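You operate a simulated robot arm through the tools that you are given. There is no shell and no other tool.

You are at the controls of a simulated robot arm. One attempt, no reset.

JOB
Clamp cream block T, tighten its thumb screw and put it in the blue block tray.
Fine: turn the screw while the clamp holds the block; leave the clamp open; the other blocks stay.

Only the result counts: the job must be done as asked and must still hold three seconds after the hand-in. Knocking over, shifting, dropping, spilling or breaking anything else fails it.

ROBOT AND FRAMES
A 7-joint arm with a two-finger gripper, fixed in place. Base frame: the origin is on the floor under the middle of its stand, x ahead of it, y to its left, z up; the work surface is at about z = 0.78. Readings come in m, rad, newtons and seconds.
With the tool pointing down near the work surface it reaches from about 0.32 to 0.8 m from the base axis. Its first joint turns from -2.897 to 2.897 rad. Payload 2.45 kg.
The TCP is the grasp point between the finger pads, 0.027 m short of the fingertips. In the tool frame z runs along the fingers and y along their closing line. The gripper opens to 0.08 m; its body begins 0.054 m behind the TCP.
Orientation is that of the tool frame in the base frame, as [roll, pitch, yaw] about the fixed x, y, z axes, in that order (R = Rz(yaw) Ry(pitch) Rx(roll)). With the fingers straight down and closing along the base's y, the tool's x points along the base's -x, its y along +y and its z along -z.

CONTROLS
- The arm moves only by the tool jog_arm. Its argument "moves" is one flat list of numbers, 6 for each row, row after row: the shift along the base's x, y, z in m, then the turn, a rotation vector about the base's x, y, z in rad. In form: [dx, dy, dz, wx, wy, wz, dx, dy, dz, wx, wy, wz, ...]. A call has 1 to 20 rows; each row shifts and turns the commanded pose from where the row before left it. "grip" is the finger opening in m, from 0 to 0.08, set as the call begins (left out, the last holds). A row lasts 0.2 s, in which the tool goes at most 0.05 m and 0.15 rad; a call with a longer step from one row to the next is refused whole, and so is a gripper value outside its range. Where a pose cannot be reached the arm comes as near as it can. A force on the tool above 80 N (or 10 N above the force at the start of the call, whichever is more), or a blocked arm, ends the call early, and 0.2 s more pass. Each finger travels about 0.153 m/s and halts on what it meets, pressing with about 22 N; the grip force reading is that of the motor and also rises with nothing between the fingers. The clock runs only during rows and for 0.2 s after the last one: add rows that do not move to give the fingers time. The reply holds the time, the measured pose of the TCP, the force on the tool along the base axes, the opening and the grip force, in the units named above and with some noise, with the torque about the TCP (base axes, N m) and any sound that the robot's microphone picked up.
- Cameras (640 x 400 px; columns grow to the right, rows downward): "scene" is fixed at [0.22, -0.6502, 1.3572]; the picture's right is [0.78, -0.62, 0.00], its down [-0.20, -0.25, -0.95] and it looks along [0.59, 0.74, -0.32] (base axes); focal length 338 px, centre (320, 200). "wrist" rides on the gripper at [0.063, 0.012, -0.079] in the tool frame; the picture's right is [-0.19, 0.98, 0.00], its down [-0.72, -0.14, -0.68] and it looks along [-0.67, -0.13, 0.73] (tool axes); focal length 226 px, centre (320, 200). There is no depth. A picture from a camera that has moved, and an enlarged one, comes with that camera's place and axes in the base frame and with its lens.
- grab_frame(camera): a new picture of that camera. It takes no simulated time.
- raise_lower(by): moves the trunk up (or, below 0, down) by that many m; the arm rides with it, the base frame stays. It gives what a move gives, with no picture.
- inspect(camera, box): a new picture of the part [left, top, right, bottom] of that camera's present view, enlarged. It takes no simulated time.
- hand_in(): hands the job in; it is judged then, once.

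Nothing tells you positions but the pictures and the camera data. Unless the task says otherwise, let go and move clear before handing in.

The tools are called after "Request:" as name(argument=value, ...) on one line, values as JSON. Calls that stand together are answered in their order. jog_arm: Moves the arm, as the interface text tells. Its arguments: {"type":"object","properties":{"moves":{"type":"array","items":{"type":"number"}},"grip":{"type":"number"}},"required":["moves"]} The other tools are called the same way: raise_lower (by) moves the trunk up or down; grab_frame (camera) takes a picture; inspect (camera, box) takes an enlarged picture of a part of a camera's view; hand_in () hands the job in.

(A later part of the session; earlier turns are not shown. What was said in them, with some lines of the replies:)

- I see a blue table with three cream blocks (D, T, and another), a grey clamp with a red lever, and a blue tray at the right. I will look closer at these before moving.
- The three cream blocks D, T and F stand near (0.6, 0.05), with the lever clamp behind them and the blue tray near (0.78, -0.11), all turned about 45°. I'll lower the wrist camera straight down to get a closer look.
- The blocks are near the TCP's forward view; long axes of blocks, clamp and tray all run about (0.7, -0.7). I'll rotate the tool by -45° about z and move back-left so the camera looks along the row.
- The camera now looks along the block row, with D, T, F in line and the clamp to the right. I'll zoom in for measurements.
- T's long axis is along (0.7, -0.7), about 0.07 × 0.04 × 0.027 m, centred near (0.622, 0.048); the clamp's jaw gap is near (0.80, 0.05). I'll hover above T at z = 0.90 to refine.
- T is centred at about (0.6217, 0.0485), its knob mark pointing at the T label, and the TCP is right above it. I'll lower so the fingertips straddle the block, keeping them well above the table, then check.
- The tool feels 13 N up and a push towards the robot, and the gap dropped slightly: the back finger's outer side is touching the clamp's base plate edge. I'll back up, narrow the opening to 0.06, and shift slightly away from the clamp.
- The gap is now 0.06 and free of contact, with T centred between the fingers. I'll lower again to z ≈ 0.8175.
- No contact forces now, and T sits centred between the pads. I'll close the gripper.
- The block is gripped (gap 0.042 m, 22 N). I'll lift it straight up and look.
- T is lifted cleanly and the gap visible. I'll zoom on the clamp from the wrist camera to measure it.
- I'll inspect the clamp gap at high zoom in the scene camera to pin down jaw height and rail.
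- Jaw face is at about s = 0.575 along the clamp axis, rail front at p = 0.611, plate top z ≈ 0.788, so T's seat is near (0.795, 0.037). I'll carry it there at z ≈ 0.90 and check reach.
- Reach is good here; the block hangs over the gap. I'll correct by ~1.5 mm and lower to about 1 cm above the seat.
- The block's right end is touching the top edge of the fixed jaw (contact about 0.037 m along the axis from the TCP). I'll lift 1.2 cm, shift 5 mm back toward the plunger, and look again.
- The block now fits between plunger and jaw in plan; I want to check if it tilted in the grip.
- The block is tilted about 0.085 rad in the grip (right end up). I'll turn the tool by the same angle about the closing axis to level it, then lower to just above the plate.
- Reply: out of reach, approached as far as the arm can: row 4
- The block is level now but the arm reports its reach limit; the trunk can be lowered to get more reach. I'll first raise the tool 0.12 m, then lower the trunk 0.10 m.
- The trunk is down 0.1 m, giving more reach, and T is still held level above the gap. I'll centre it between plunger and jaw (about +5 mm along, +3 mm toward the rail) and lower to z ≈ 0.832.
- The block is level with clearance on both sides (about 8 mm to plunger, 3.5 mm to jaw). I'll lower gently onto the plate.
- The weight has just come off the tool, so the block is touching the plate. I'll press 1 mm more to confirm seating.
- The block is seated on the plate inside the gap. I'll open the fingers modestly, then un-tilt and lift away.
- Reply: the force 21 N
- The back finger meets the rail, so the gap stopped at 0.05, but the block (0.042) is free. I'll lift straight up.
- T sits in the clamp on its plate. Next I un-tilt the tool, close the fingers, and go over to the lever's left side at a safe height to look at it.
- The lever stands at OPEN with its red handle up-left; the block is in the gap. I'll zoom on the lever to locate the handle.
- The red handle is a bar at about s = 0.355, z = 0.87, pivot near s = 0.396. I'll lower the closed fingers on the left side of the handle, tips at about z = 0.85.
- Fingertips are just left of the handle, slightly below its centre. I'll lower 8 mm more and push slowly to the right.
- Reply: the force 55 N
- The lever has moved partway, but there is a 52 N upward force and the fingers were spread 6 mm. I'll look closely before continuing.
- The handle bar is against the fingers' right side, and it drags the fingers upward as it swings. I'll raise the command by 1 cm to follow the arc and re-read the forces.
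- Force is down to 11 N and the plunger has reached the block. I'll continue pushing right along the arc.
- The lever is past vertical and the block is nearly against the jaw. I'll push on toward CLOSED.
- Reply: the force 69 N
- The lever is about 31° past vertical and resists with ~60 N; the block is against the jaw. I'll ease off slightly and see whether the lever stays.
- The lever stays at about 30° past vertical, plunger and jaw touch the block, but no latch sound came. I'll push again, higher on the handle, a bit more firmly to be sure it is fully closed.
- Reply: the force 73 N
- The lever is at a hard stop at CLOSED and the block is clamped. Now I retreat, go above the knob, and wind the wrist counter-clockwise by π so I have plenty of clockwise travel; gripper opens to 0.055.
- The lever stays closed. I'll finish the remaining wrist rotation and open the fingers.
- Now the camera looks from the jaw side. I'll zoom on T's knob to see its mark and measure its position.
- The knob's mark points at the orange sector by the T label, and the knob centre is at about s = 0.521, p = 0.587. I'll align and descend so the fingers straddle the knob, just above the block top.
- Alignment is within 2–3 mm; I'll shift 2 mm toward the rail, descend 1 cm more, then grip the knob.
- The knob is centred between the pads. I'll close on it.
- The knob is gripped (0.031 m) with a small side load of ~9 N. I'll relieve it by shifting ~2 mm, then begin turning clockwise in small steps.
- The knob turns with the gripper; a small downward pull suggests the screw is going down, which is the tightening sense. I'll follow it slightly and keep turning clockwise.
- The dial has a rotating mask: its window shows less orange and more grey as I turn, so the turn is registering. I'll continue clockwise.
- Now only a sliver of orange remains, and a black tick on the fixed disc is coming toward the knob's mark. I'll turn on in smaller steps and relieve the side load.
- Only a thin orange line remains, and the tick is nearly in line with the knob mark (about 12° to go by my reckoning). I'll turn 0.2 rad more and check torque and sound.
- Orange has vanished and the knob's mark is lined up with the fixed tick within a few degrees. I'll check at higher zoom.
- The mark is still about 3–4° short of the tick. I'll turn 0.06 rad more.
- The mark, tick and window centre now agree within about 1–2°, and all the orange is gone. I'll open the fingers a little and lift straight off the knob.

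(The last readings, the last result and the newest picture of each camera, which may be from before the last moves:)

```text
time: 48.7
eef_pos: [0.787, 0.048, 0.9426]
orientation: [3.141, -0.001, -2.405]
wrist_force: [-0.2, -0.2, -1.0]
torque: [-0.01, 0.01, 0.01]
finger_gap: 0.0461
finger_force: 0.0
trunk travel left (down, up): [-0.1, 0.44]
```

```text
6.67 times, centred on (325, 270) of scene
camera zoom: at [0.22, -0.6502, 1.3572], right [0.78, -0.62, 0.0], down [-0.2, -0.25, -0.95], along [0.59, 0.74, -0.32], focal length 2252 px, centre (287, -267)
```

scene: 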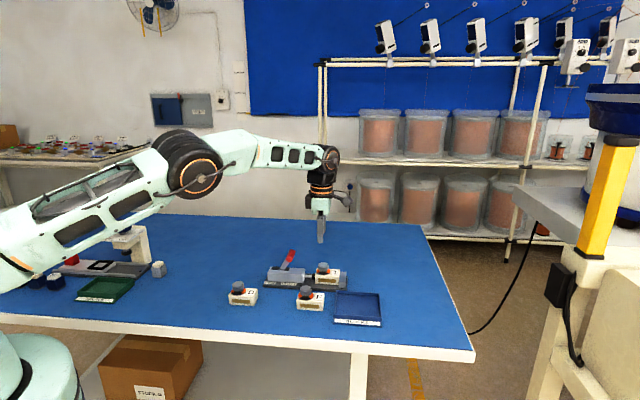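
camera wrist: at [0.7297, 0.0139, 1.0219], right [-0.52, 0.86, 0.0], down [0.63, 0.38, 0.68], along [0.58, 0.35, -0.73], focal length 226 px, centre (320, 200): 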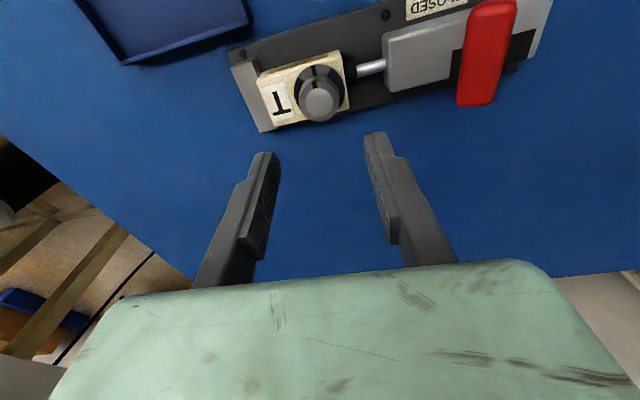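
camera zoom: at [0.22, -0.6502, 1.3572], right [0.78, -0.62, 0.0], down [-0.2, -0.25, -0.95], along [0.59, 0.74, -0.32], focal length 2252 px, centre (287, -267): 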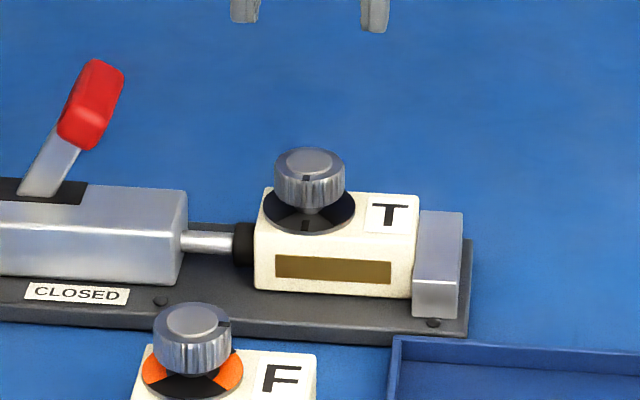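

Request:
inspect(camera="wrist", box=[280, 50, 360, 130])

Request:
inspect(camera="scene", box=[314, 254, 340, 276])

```text
5.00 times, centred on (320, 90) of wrist
camera zoom: at [0.7297, 0.0139, 1.0219], right [-0.52, 0.86, 0.0], down [0.63, 0.38, 0.68], along [0.58, 0.35, -0.73], focal length 1130 px, centre (320, 750)
```

zoom: 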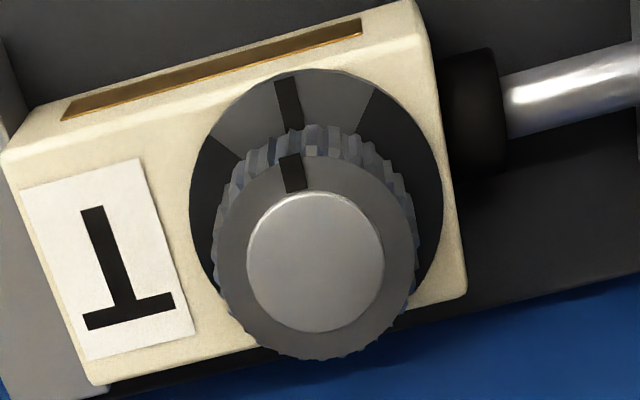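

```text
16.00 times, centred on (327, 265) of scene
camera zoom: at [0.22, -0.6502, 1.3572], right [0.78, -0.62, 0.0], down [-0.2, -0.25, -0.95], along [0.59, 0.74, -0.32], focal length 5406 px, centre (208, -840)
```

zoom: 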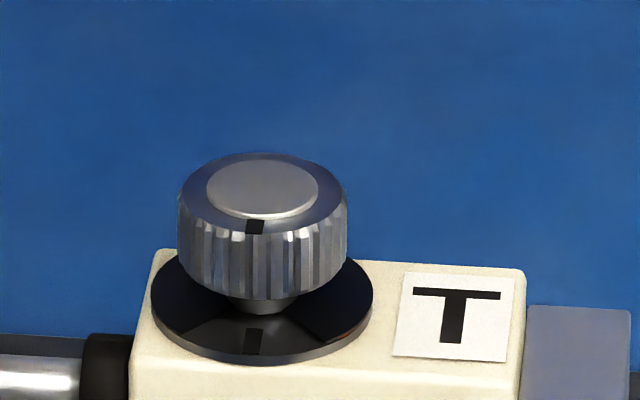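

The mark sits on the tick and no orange shows. Next I rotate the wrist back so the fingers are slim along the clamp axis, close them, and hover between the handle and the knob at a safe height.

Request:
jog_arm(moves=[-0.0031, 0.0027, 0, 0, 0, 0.1473, -0.0031, 0.0027, 0, 0, 0, 0.1473, -0.0031, 0.0027, 0, 0, 0, 0.1473, -0.0031, 0.0027, 0, 0, 0, 0.1473, -0.0031, 0.0027, 0, 0, 0, 0.1473, -0.0031, 0.0027, 0, 0, 0, 0.1473, -0.0031, 0.0027, 0, 0, 0, 0.1473, -0.0031, 0.0027, 0, 0, 0, 0.1473, -0.0031, 0.0027, 0, 0, 0, 0.1473, -0.0031, 0.0027, 0, 0, 0, 0.1473, -0.0031, 0.0027, 0, 0, 0, 0.1473, 0, 0, 0, 0, 0, 0], grip=0.0)

Request:
grab_frame(camera="wrist")

Request:
inspect(camera="scene", box=[250, 220, 360, 300])

```text
time: 51.3
eef_pos: [0.7512, 0.0767, 0.9431]
orientation: [3.142, -0.001, -0.783]
wrist_force: [0.1, 0.1, 0.7]
torque: [-0.01, -0.02, -0.02]
finger_gap: 0.0001
finger_force: 21.9
trunk travel left (down, up): [-0.1, 0.44]
```

```text
taken
camera wrist: at [0.7862, 0.0229, 1.0219], right [-0.83, -0.56, 0.0], down [-0.41, 0.61, 0.68], along [-0.38, 0.57, -0.73], focal length 226 px, centre (320, 200)
```

wrist: 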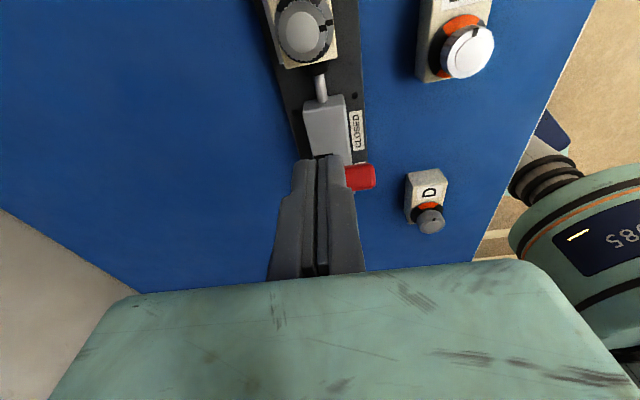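

```text
5.00 times, centred on (305, 260) of scene
camera zoom: at [0.22, -0.6502, 1.3572], right [0.78, -0.62, 0.0], down [-0.2, -0.25, -0.95], along [0.59, 0.74, -0.32], focal length 1689 px, centre (395, -100)
```

zoom: 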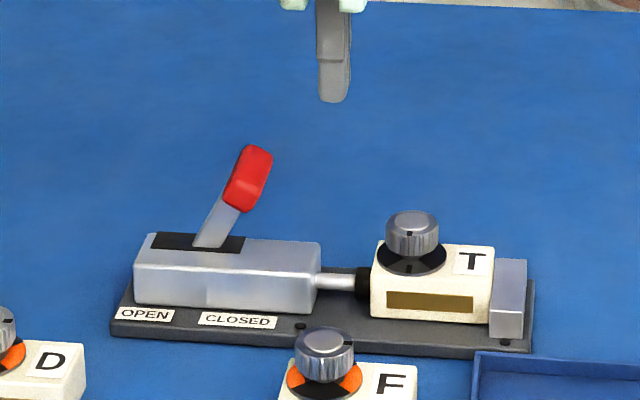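

The fingers are between the handle and the knob. I'll lower to z ≈ 0.88 there.

Request:
jog_arm(moves=[0, 0, -0.03, 0, 0, 0, 0, 0, -0.033, 0, 0, 0, 0, 0, 0, 0, 0, 0])

Request:
inspect(camera="scene", box=[250, 220, 360, 300])

```text
time: 52.1
eef_pos: [0.752, 0.079, 0.8802]
orientation: [-3.141, -0.001, -0.786]
wrist_force: [0.7, 0.0, 0.0]
torque: [-0.04, 0.03, 0.0]
finger_gap: 0.0001
finger_force: 22.3
trunk travel left (down, up): [-0.1, 0.44]
```

```text
5.00 times, centred on (305, 260) of scene
camera zoom: at [0.22, -0.6502, 1.3572], right [0.78, -0.62, 0.0], down [-0.2, -0.25, -0.95], along [0.59, 0.74, -0.32], focal length 1689 px, centre (395, -100)
```

zoom: 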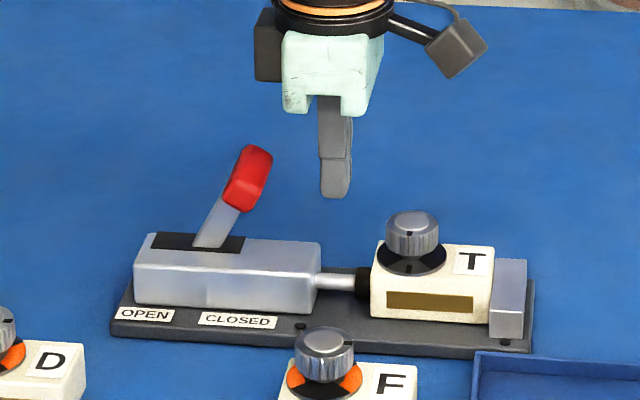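

Clear on both sides. I'll push the handle left along its arc, rising slightly as it swings up.

Request:
jog_arm(moves=[-0.00707, 0.00707, 0, 0, 0, 0, -0.00707, 0.00707, 0, 0, 0, 0, -0.00707, 0.00707, 0.001, 0, 0, 0, -0.00707, 0.00707, 0.003, 0, 0, 0, -0.00707, 0.00707, 0.003, 0, 0, 0, 0, 0, 0, 0, 0, 0])

Request:
inspect(camera="scene", box=[250, 220, 360, 300])

```text
time: 53.5
eef_pos: [0.7158, 0.1141, 0.8876]
orientation: [-3.141, 0.0, -0.785]
wrist_force: [-0.2, -0.7, 0.8]
torque: [0.01, -0.01, 0.02]
finger_gap: 0.0001
finger_force: 29.7
trunk travel left (down, up): [-0.1, 0.44]
```

```text
5.00 times, centred on (305, 260) of scene
camera zoom: at [0.22, -0.6502, 1.3572], right [0.78, -0.62, 0.0], down [-0.2, -0.25, -0.95], along [0.59, 0.74, -0.32], focal length 1689 px, centre (395, -100)
```

zoom: 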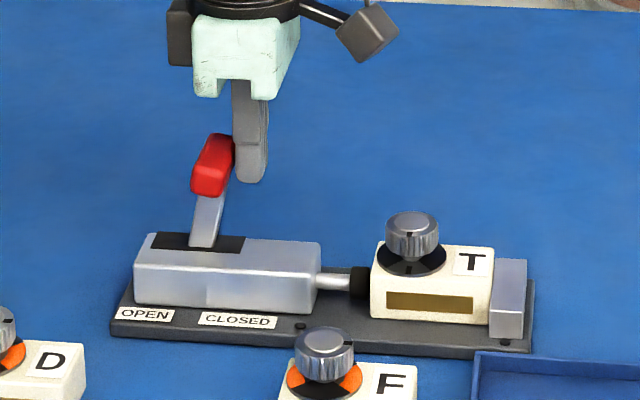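

The lever is near vertical with no load. Continuing to the left.

Request:
jog_arm(moves=[-0.00707, 0.00707, 0, 0, 0, 0, -0.00707, 0.00707, -0.001, 0, 0, 0, -0.00707, 0.00707, -0.002, 0, 0, 0, 0, 0, 0, 0, 0, 0])

Request:
inspect(camera="scene", box=[250, 220, 360, 300])

```text
time: 54.5
eef_pos: [0.6947, 0.1348, 0.8838]
orientation: [-3.141, 0.0, -0.785]
wrist_force: [-0.3, 0.2, 0.0]
torque: [-0.01, -0.01, 0.02]
finger_gap: 0.0
finger_force: 30.0
trunk travel left (down, up): [-0.1, 0.44]
```

```text
5.00 times, centred on (305, 260) of scene
camera zoom: at [0.22, -0.6502, 1.3572], right [0.78, -0.62, 0.0], down [-0.2, -0.25, -0.95], along [0.59, 0.74, -0.32], focal length 1689 px, centre (395, -100)
```

zoom: 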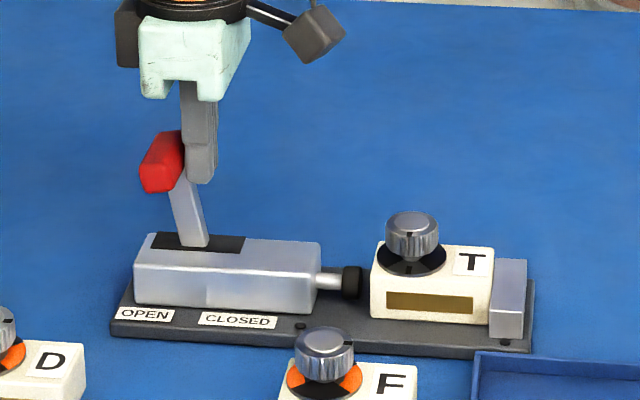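

The plunger has come off the block. I'll push the lever the rest of the way to OPEN.

Request:
jog_arm(moves=[-0.00707, 0.00707, -0.003, 0, 0, 0, -0.005, 0.005, -0.003, 0, 0, 0, -0.0035, 0.0035, 0, 0, 0, 0, 0, 0, 0, 0, 0, 0])

Request:
inspect(camera="scene", box=[250, 220, 360, 300])

```text
time: 55.5
eef_pos: [0.6795, 0.1485, 0.8779]
orientation: [3.141, 0.0, -0.787]
wrist_force: [4.2, -2.8, 1.1]
torque: [-0.07, -0.06, -0.01]
finger_gap: 0.0004
finger_force: 29.5
trunk travel left (down, up): [-0.1, 0.44]
```

```text
5.00 times, centred on (305, 260) of scene
camera zoom: at [0.22, -0.6502, 1.3572], right [0.78, -0.62, 0.0], down [-0.2, -0.25, -0.95], along [0.59, 0.74, -0.32], focal length 1689 px, centre (395, -100)
```

zoom: 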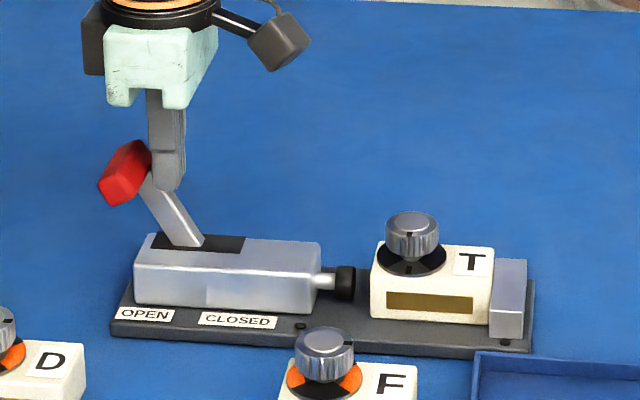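

The handle is back at its initial OPEN position. I'll give it 3 mm more to be at the stop, then retreat upward.

Request:
jog_arm(moves=[-0.002, 0.002, 0, 0, 0, 0, 0, 0, 0, 0, 0, 0])

Request:
jog_arm(moves=[0.012, -0.012, 0.005, 0, 0, 0, 0.01, -0.01, 0.03, 0, 0, 0, 0.0, 0.0, 0.04, 0, 0, 0, 0.02, -0.02, 0.01, 0, 0, 0, 0.02, -0.02, 0, 0, 0, 0, 0.02, -0.02, 0, 0, 0, 0, 0.02, -0.02, 0, 0, 0, 0, 0, 0, 0, 0, 0, 0])

Request:
inspect(camera="scene", box=[250, 220, 360, 300])

Request:
grab_frame(camera="wrist")

```text
time: 56.1
eef_pos: [0.6793, 0.1492, 0.8793]
orientation: [-3.14, -0.002, -0.788]
wrist_force: [18.7, -13.5, 5.4]
torque: [-0.22, -0.17, -0.16]
finger_gap: 0.0002
finger_force: 29.7
trunk travel left (down, up): [-0.1, 0.44]
```

```text
time: 57.9
eef_pos: [0.7803, 0.0508, 0.9659]
orientation: [-3.141, 0.002, -0.784]
wrist_force: [-1.1, 0.6, 0.7]
torque: [0.0, -0.03, -0.01]
finger_gap: 0.0001
finger_force: 29.4
trunk travel left (down, up): [-0.1, 0.44]
```

```text
5.00 times, centred on (305, 260) of scene
camera zoom: at [0.22, -0.6502, 1.3572], right [0.78, -0.62, 0.0], down [-0.2, -0.25, -0.95], along [0.59, 0.74, -0.32], focal length 1689 px, centre (395, -100)
```

zoom: 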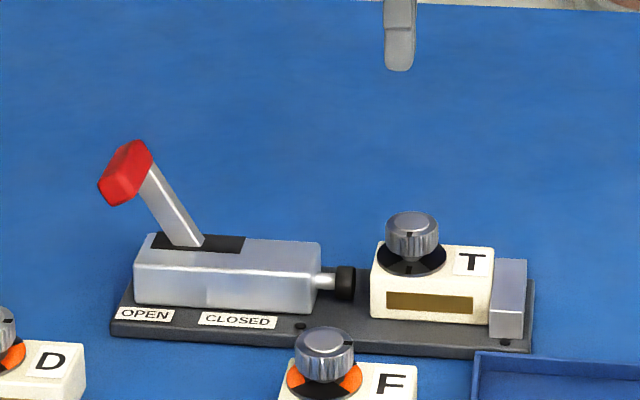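

```text
taken
camera wrist: at [0.8142, -0.0035, 1.0433], right [-0.83, -0.56, 0.0], down [-0.41, 0.61, 0.68], along [-0.38, 0.57, -0.73], focal length 226 px, centre (320, 200)
```

wrist: 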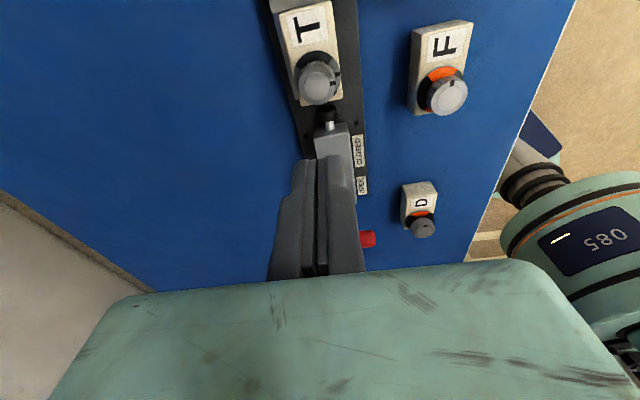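

The clamp is open and the block rests against the jaw. I'll measure the block in this view before grasping it.

Request:
inspect(camera="wrist", box=[250, 0, 390, 120])

```text
3.33 times, centred on (320, 60) of wrist
camera zoom: at [0.8142, -0.0035, 1.0433], right [-0.83, -0.56, 0.0], down [-0.41, 0.61, 0.68], along [-0.38, 0.57, -0.73], focal length 754 px, centre (320, 667)
```

zoom: 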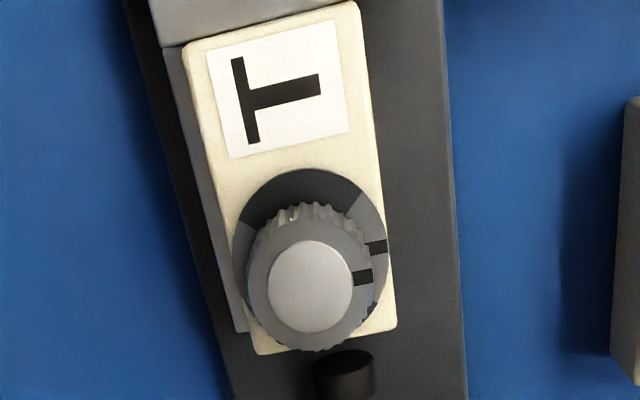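

Measured: mark and tick agree within 1°, block centre at s = 0.5345, p = 0.587. I'll open to 0.062 and descend over the block's middle to z ≈ 0.846.

Request:
jog_arm(moves=[0.0067, -0.0067, -0.005, 0, 0, 0, 0.0067, -0.0067, -0.03, 0, 0, 0, 0, 0, -0.035, 0, 0, 0, 0, 0, -0.03, 0, 0, 0, 0, 0, -0.02, 0, 0, 0, 0, 0, 0, 0, 0, 0], grip=0.062)

Request:
inspect(camera="wrist", box=[220, 40, 420, 240])

Request:
inspect(camera="scene", box=[300, 240, 370, 295])

```text
time: 59.3
eef_pos: [0.7949, 0.0376, 0.8416]
orientation: [-3.141, -0.001, -0.784]
wrist_force: [0.5, 0.4, -0.5]
torque: [0.02, 0.0, -0.02]
finger_gap: 0.0618
finger_force: 0.1
trunk travel left (down, up): [-0.1, 0.44]
```

```text
2.00 times, centred on (320, 140) of wrist
camera zoom: at [0.8288, -0.0171, 0.9211], right [-0.83, -0.56, 0.0], down [-0.41, 0.61, 0.68], along [-0.38, 0.57, -0.73], focal length 452 px, centre (320, 320)
```

zoom: 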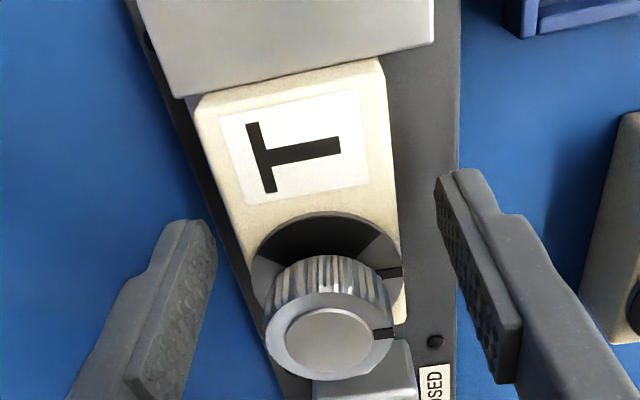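

```text
7.27 times, centred on (335, 268) of scene
camera zoom: at [0.22, -0.6502, 1.3572], right [0.78, -0.62, 0.0], down [-0.2, -0.25, -0.95], along [0.59, 0.74, -0.32], focal length 2457 px, centre (211, -291)
```

zoom: 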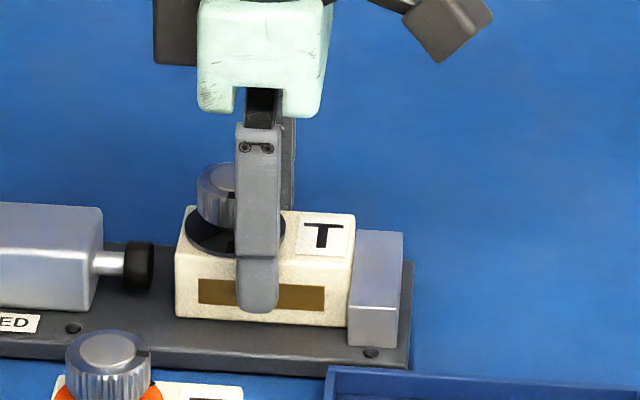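

Centred on the block, no contact. I'll descend 1 cm more (tips stay above the rail) and close.

Request:
jog_arm(moves=[0, 0, -0.006, 0, 0, 0, 0, 0, -0.0045, 0, 0, 0, 0, 0, 0, 0, 0, 0])

Request:
jog_arm(moves=[0, 0, 0, 0, 0, 0, 0, 0, 0, 0, 0, 0, 0, 0, 0, 0, 0, 0], grip=0.0)

Request:
inspect(camera="wrist", box=[220, 40, 420, 240])

```text
time: 60.1
eef_pos: [0.7944, 0.0356, 0.8324]
orientation: [3.141, 0.0, -0.786]
wrist_force: [0.0, -1.2, -1.0]
torque: [0.0, 0.0, -0.02]
finger_gap: 0.0621
finger_force: 0.0
trunk travel left (down, up): [-0.1, 0.44]
```

```text
time: 60.9
eef_pos: [0.7939, 0.0361, 0.8324]
orientation: [3.141, -0.001, -0.784]
wrist_force: [-0.1, 0.4, 0.6]
torque: [0.02, 0.01, -0.02]
finger_gap: 0.0414
finger_force: 22.1
trunk travel left (down, up): [-0.1, 0.44]
```

```text
2.00 times, centred on (320, 140) of wrist
camera zoom: at [0.8284, -0.018, 0.9111], right [-0.83, -0.56, 0.0], down [-0.41, 0.61, 0.68], along [-0.38, 0.57, -0.73], focal length 452 px, centre (320, 320)
```

zoom: 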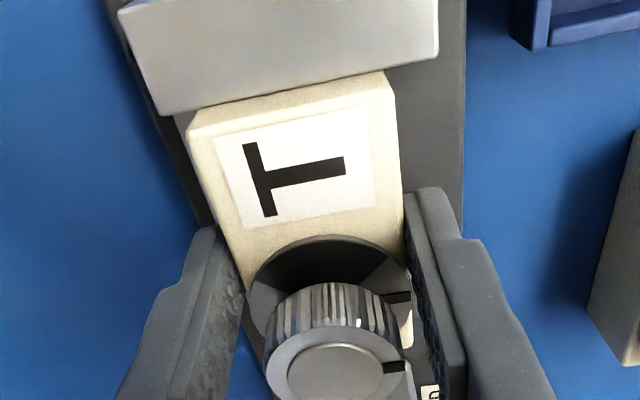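

The block is held (0.0414 m). I'll ease it 2 mm off the jaw while lifting straight up.

Request:
jog_arm(moves=[-0.0014, 0.0014, 0.003, 0, 0, 0, 0, 0, 0.015, 0, 0, 0, 0, 0, 0.03, 0, 0, 0, 0, 0, 0.04, 0, 0, 0, 0, 0, 0.02, 0, 0, 0, 0, 0, 0, 0, 0, 0])

Request:
inspect(camera="scene", box=[270, 210, 410, 335])

Request:
grab_frame(camera="wrist")

```text
time: 62.3
eef_pos: [0.7901, 0.0373, 0.939]
orientation: [-3.14, -0.003, -0.786]
wrist_force: [-0.5, 0.0, -1.6]
torque: [0.0, 0.01, -0.04]
finger_gap: 0.0416
finger_force: 22.2
trunk travel left (down, up): [-0.1, 0.44]
```

```text
3.20 times, centred on (340, 272) of scene
camera zoom: at [0.22, -0.6502, 1.3572], right [0.78, -0.62, 0.0], down [-0.2, -0.25, -0.95], along [0.59, 0.74, -0.32], focal length 1081 px, centre (256, -32)
```

zoom: 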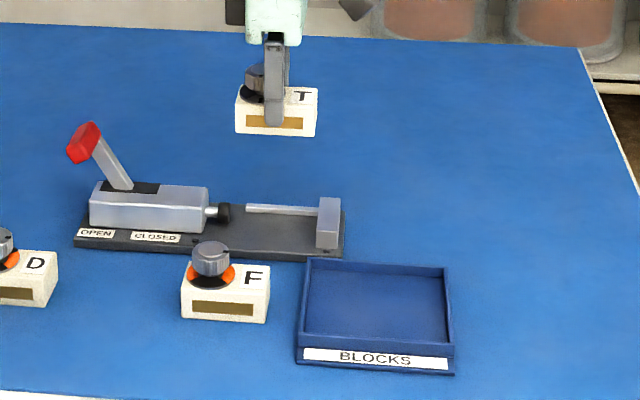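

```text
taken
camera wrist: at [0.8252, -0.0156, 1.0188], right [-0.83, -0.56, 0.0], down [-0.41, 0.61, 0.68], along [-0.38, 0.57, -0.73], focal length 226 px, centre (320, 200)
```

wrist: 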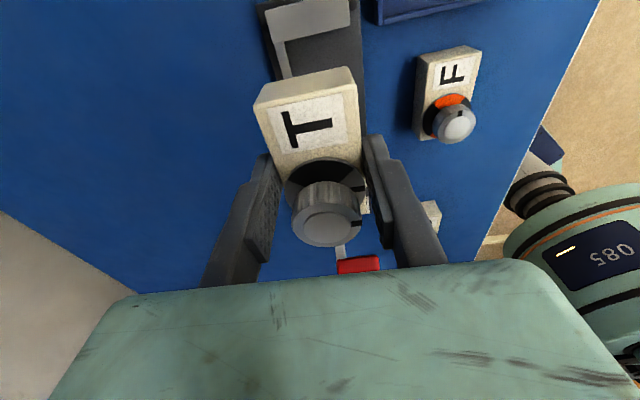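

T is lifted level; the tray interior centre is about s = 0.63, p = 0.48, i.e. (0.786, -0.105). I'll carry the block above it at the same height.

Request:
jog_arm(moves=[-0.001, -0.0357, 0, 0, 0, 0, -0.001, -0.0357, 0, 0, 0, 0, -0.001, -0.0357, 0, 0, 0, 0, -0.001, -0.0357, 0, 0, 0, 0, 0, 0, 0, 0, 0, 0])

Request:
inspect(camera="scene", box=[290, 210, 410, 335])

Request:
grab_frame(camera="wrist")

```text
time: 63.5
eef_pos: [0.7859, -0.1058, 0.9391]
orientation: [3.141, 0.0, -0.785]
wrist_force: [1.0, -0.5, -1.4]
torque: [0.02, 0.04, 0.0]
finger_gap: 0.0414
finger_force: 21.6
trunk travel left (down, up): [-0.1, 0.44]
```

```text
3.20 times, centred on (350, 272) of scene
camera zoom: at [0.22, -0.6502, 1.3572], right [0.78, -0.62, 0.0], down [-0.2, -0.25, -0.95], along [0.59, 0.74, -0.32], focal length 1081 px, centre (224, -32)
```

zoom: 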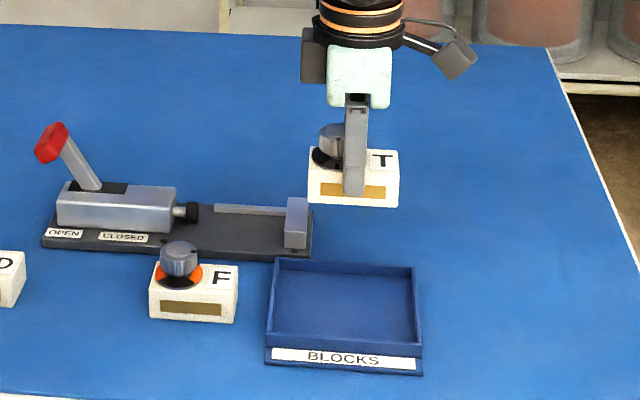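

```text
taken
camera wrist: at [0.8203, -0.1602, 1.0171], right [-0.83, -0.56, 0.0], down [-0.41, 0.61, 0.68], along [-0.38, 0.57, -0.73], focal length 226 px, centre (320, 200)
```

wrist: 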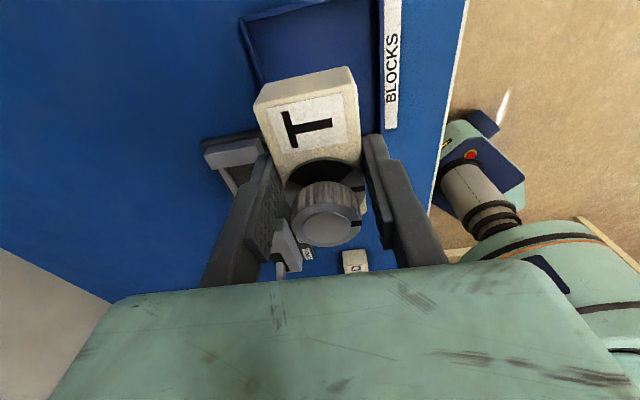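

The block is over the tray's interior centre. I'll lower it to just above the tray floor.

Request:
jog_arm(moves=[0, 0, -0.03, 0, 0, 0, 0, 0, -0.03, 0, 0, 0, 0, 0, -0.025, 0, 0, 0, 0, 0, -0.012, 0, 0, 0, 0, 0, 0, 0, 0, 0])

Request:
inspect(camera="scene", box=[320, 240, 400, 330])

Request:
grab_frame(camera="wrist")

```text
time: 64.7
eef_pos: [0.7879, -0.1044, 0.8414]
orientation: [-3.142, 0.0, -0.784]
wrist_force: [-0.9, 0.2, -0.9]
torque: [0.02, 0.01, -0.02]
finger_gap: 0.0417
finger_force: 22.4
trunk travel left (down, up): [-0.1, 0.44]
```

```text
4.44 times, centred on (360, 285) of scene
camera zoom: at [0.22, -0.6502, 1.3572], right [0.78, -0.62, 0.0], down [-0.2, -0.25, -0.95], along [0.59, 0.74, -0.32], focal length 1502 px, centre (142, -178)
```

zoom: 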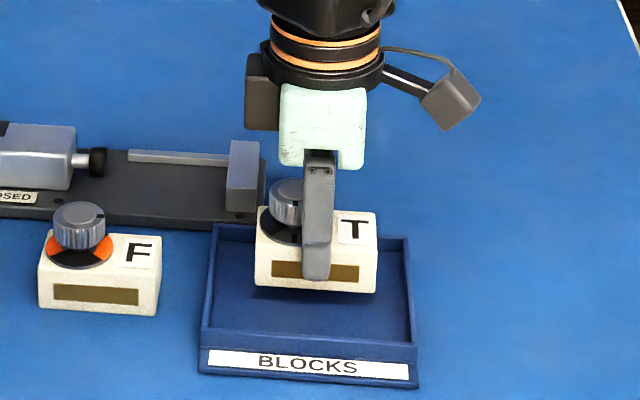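

```text
taken
camera wrist: at [0.8218, -0.1586, 0.9215], right [-0.83, -0.56, 0.0], down [-0.41, 0.61, 0.68], along [-0.38, 0.57, -0.73], focal length 226 px, centre (320, 200)
```

wrist: 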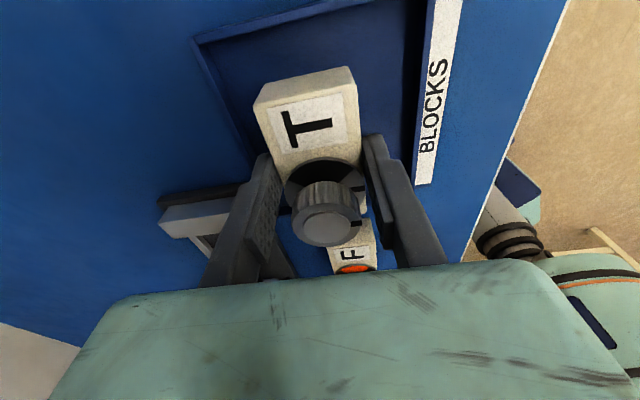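

The block is inside the tray outline. I'll nudge 3 mm away from the back wall and lower to the floor gently.

Request:
jog_arm(moves=[-0.0021, -0.0021, -0.004, 0, 0, 0, 0, 0, -0.004, 0, 0, 0, 0, 0, -0.003, 0, 0, 0, 0, 0, 0, 0, 0, 0])

Request:
inspect(camera="scene", box=[330, 255, 390, 325])

```text
time: 65.7
eef_pos: [0.7844, -0.1079, 0.832]
orientation: [-3.141, 0.0, -0.787]
wrist_force: [0.1, 0.1, -2.6]
torque: [0.01, 0.0, -0.01]
finger_gap: 0.0416
finger_force: 22.4
trunk travel left (down, up): [-0.1, 0.44]
```

```text
5.71 times, centred on (360, 290) of scene
camera zoom: at [0.22, -0.6502, 1.3572], right [0.78, -0.62, 0.0], down [-0.2, -0.25, -0.95], along [0.59, 0.74, -0.32], focal length 1931 px, centre (91, -314)
```

zoom: 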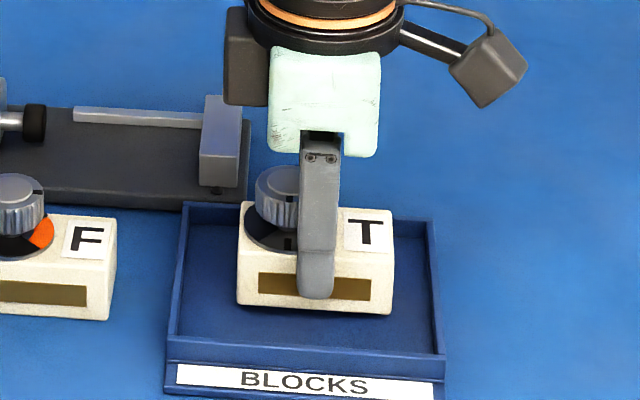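

No contact yet; I'll go down a few more millimetres.

Request:
jog_arm(moves=[0, 0, -0.002, 0, 0, 0, 0, 0, -0.002, 0, 0, 0, 0, 0, 0, 0, 0, 0])

```text
time: 66.5
eef_pos: [0.7851, -0.108, 0.8286]
orientation: [-3.141, 0.0, -0.785]
wrist_force: [0.1, -0.3, -2.5]
torque: [0.01, -0.03, 0.01]
finger_gap: 0.0412
finger_force: 22.0
trunk travel left (down, up): [-0.1, 0.44]
```

Still free. Another 2–3 mm.

Request:
jog_arm(moves=[0, 0, -0.0015, 0, 0, 0, 0, 0, -0.0015, 0, 0, 0, 0, 0, 0, 0, 0, 0])

Request:
inspect(camera="scene", box=[330, 255, 390, 325])

```text
time: 67.3
eef_pos: [0.7851, -0.1083, 0.8265]
orientation: [-3.14, -0.003, -0.785]
wrist_force: [3.8, -2.6, 8.8]
torque: [0.07, 0.26, 0.05]
finger_gap: 0.0415
finger_force: 22.3
trunk travel left (down, up): [-0.1, 0.44]
```

```text
5.71 times, centred on (360, 290) of scene
camera zoom: at [0.22, -0.6502, 1.3572], right [0.78, -0.62, 0.0], down [-0.2, -0.25, -0.95], along [0.59, 0.74, -0.32], focal length 1931 px, centre (91, -314)
```

zoom: 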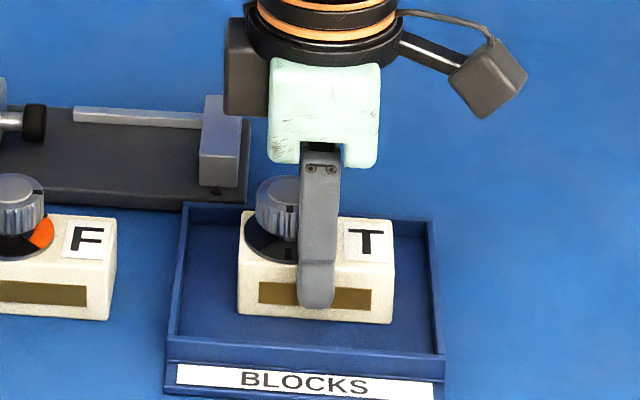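

The block rests on the tray floor (about 11 N). I'll open slightly and check.

Request:
jog_arm(moves=[0, 0, 0.001, 0, 0, 0, 0, 0, 0, 0, 0, 0, 0, 0, 0, 0, 0, 0], grip=0.052)

Request:
inspect(camera="scene", box=[330, 255, 390, 325])

Request:
inspect(camera="wrist", box=[180, 0, 460, 260])

```text
time: 68.1
eef_pos: [0.786, -0.1073, 0.8253]
orientation: [3.14, -0.001, -0.786]
wrist_force: [0.0, 0.0, 0.8]
torque: [-0.02, 0.05, 0.02]
finger_gap: 0.0521
finger_force: 0.1
trunk travel left (down, up): [-0.1, 0.44]
```

```text
5.71 times, centred on (360, 290) of scene
camera zoom: at [0.22, -0.6502, 1.3572], right [0.78, -0.62, 0.0], down [-0.2, -0.25, -0.95], along [0.59, 0.74, -0.32], focal length 1931 px, centre (91, -314)
```

zoom: 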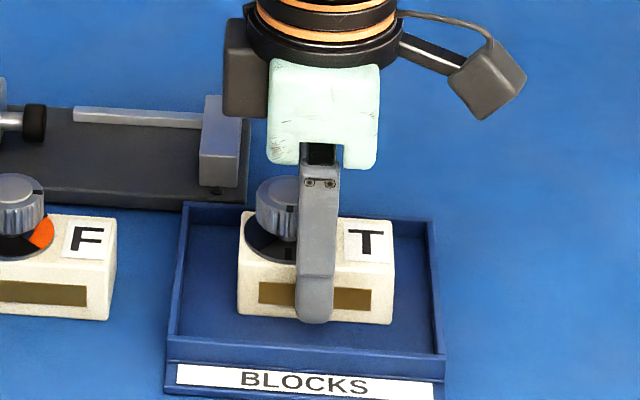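

```text
1.54 times, centred on (320, 130) of wrist
camera zoom: at [0.8197, -0.1615, 0.9052], right [-0.83, -0.56, 0.0], down [-0.41, 0.61, 0.68], along [-0.38, 0.57, -0.73], focal length 348 px, centre (320, 308)
```

zoom: 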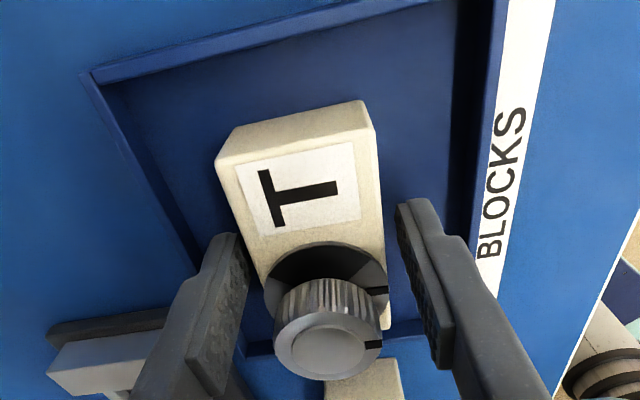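

The block is released and resting flat inside the tray with both fingers clear of it. I'll lift straight up and back away.

Request:
jog_arm(moves=[0, 0, 0.01, 0, 0, 0, 0, 0, 0.02, 0, 0, 0, 0, 0, 0.03, 0, 0, 0, 0, 0, 0.04, 0, 0, 0, 0, 0, 0.04, 0, 0, 0, -0.03, 0, 0.02, 0, 0, 0, -0.04, 0, 0, 0, 0, 0, -0.04, 0, 0, 0, 0, 0, -0.04, 0, 0, 0, 0, 0, 0, 0, 0, 0, 0, 0])

Request:
grab_frame(camera="scene")

Request:
inspect(camera="scene", box=[220, 235, 400, 335])

Request:
inspect(camera="scene", box=[335, 265, 385, 325])

```text
time: 70.3
eef_pos: [0.635, -0.1052, 0.9869]
orientation: [-3.14, -0.002, -0.786]
wrist_force: [0.2, -0.2, 0.1]
torque: [0.02, -0.01, -0.01]
finger_gap: 0.0521
finger_force: 0.0
trunk travel left (down, up): [-0.1, 0.44]
```

```text
taken
```

scene: 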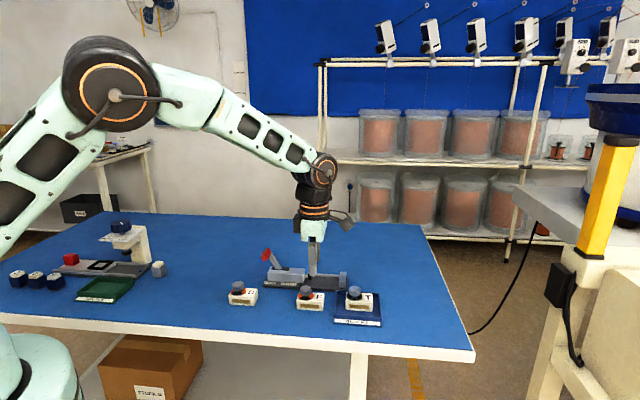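

```text
3.56 times, centred on (310, 285) of scene
camera zoom: at [0.22, -0.6502, 1.3572], right [0.78, -0.62, 0.0], down [-0.2, -0.25, -0.95], along [0.59, 0.74, -0.32], focal length 1201 px, centre (356, -102)
```

zoom: 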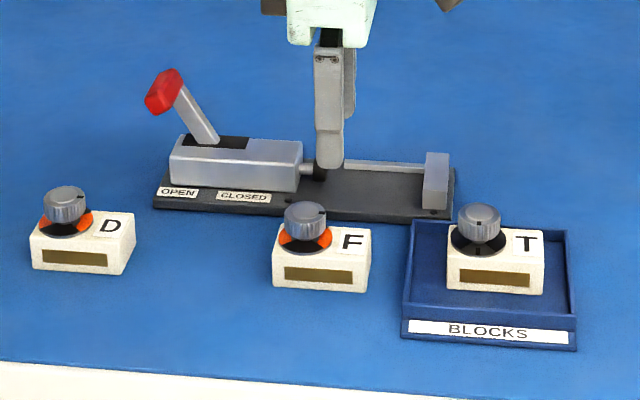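

```text
6.67 times, centred on (360, 295) of scene
camera zoom: at [0.22, -0.6502, 1.3572], right [0.78, -0.62, 0.0], down [-0.2, -0.25, -0.95], along [0.59, 0.74, -0.32], focal length 2252 px, centre (53, -433)
```

zoom: 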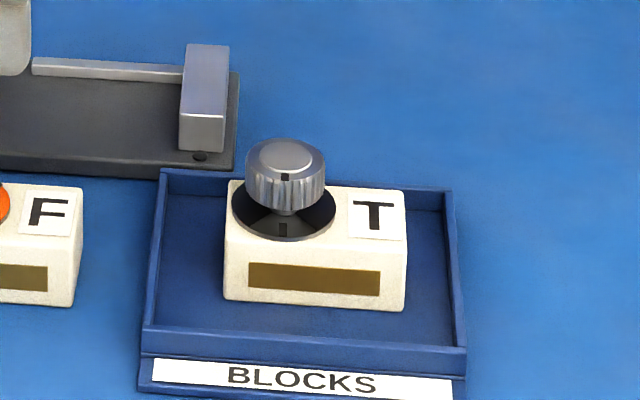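

Block T lies flat in the blue tray with its mark on the tick and no orange showing. The clamp lever is at OPEN, D, F and the tray are where they were, and the arm is clear. Handing in.

Request:
hand_in()

```text
The job is handed in.
```

Block T is in the blue block tray with its thumb screw tightened, and I have handed the job in. The result of the judging was not shown to me.

- **Screw:** I turned the knob about 93° clockwise while the clamp held the block. The knob's mark now sits on the fixed tick, within about 1°, and no orange shows. There was no click or torque stop, so I judged "tight" from the tick and the orange disappearing.
- **Clamp:** The lever is back at its original OPEN position and the gap is empty.
- **Other blocks:** D, F and the tray look unmoved in the final pictures.
- **Contacts along the way:** The fingers or the block lightly touched the clamp's base plate, jaw and rail (up to about 18 N). The lever pushes reached about 70 N against its stop. I saw no shift or damage from any of this.
- **Trunk:** I lowered it 0.1 m to gain reach and left it there.
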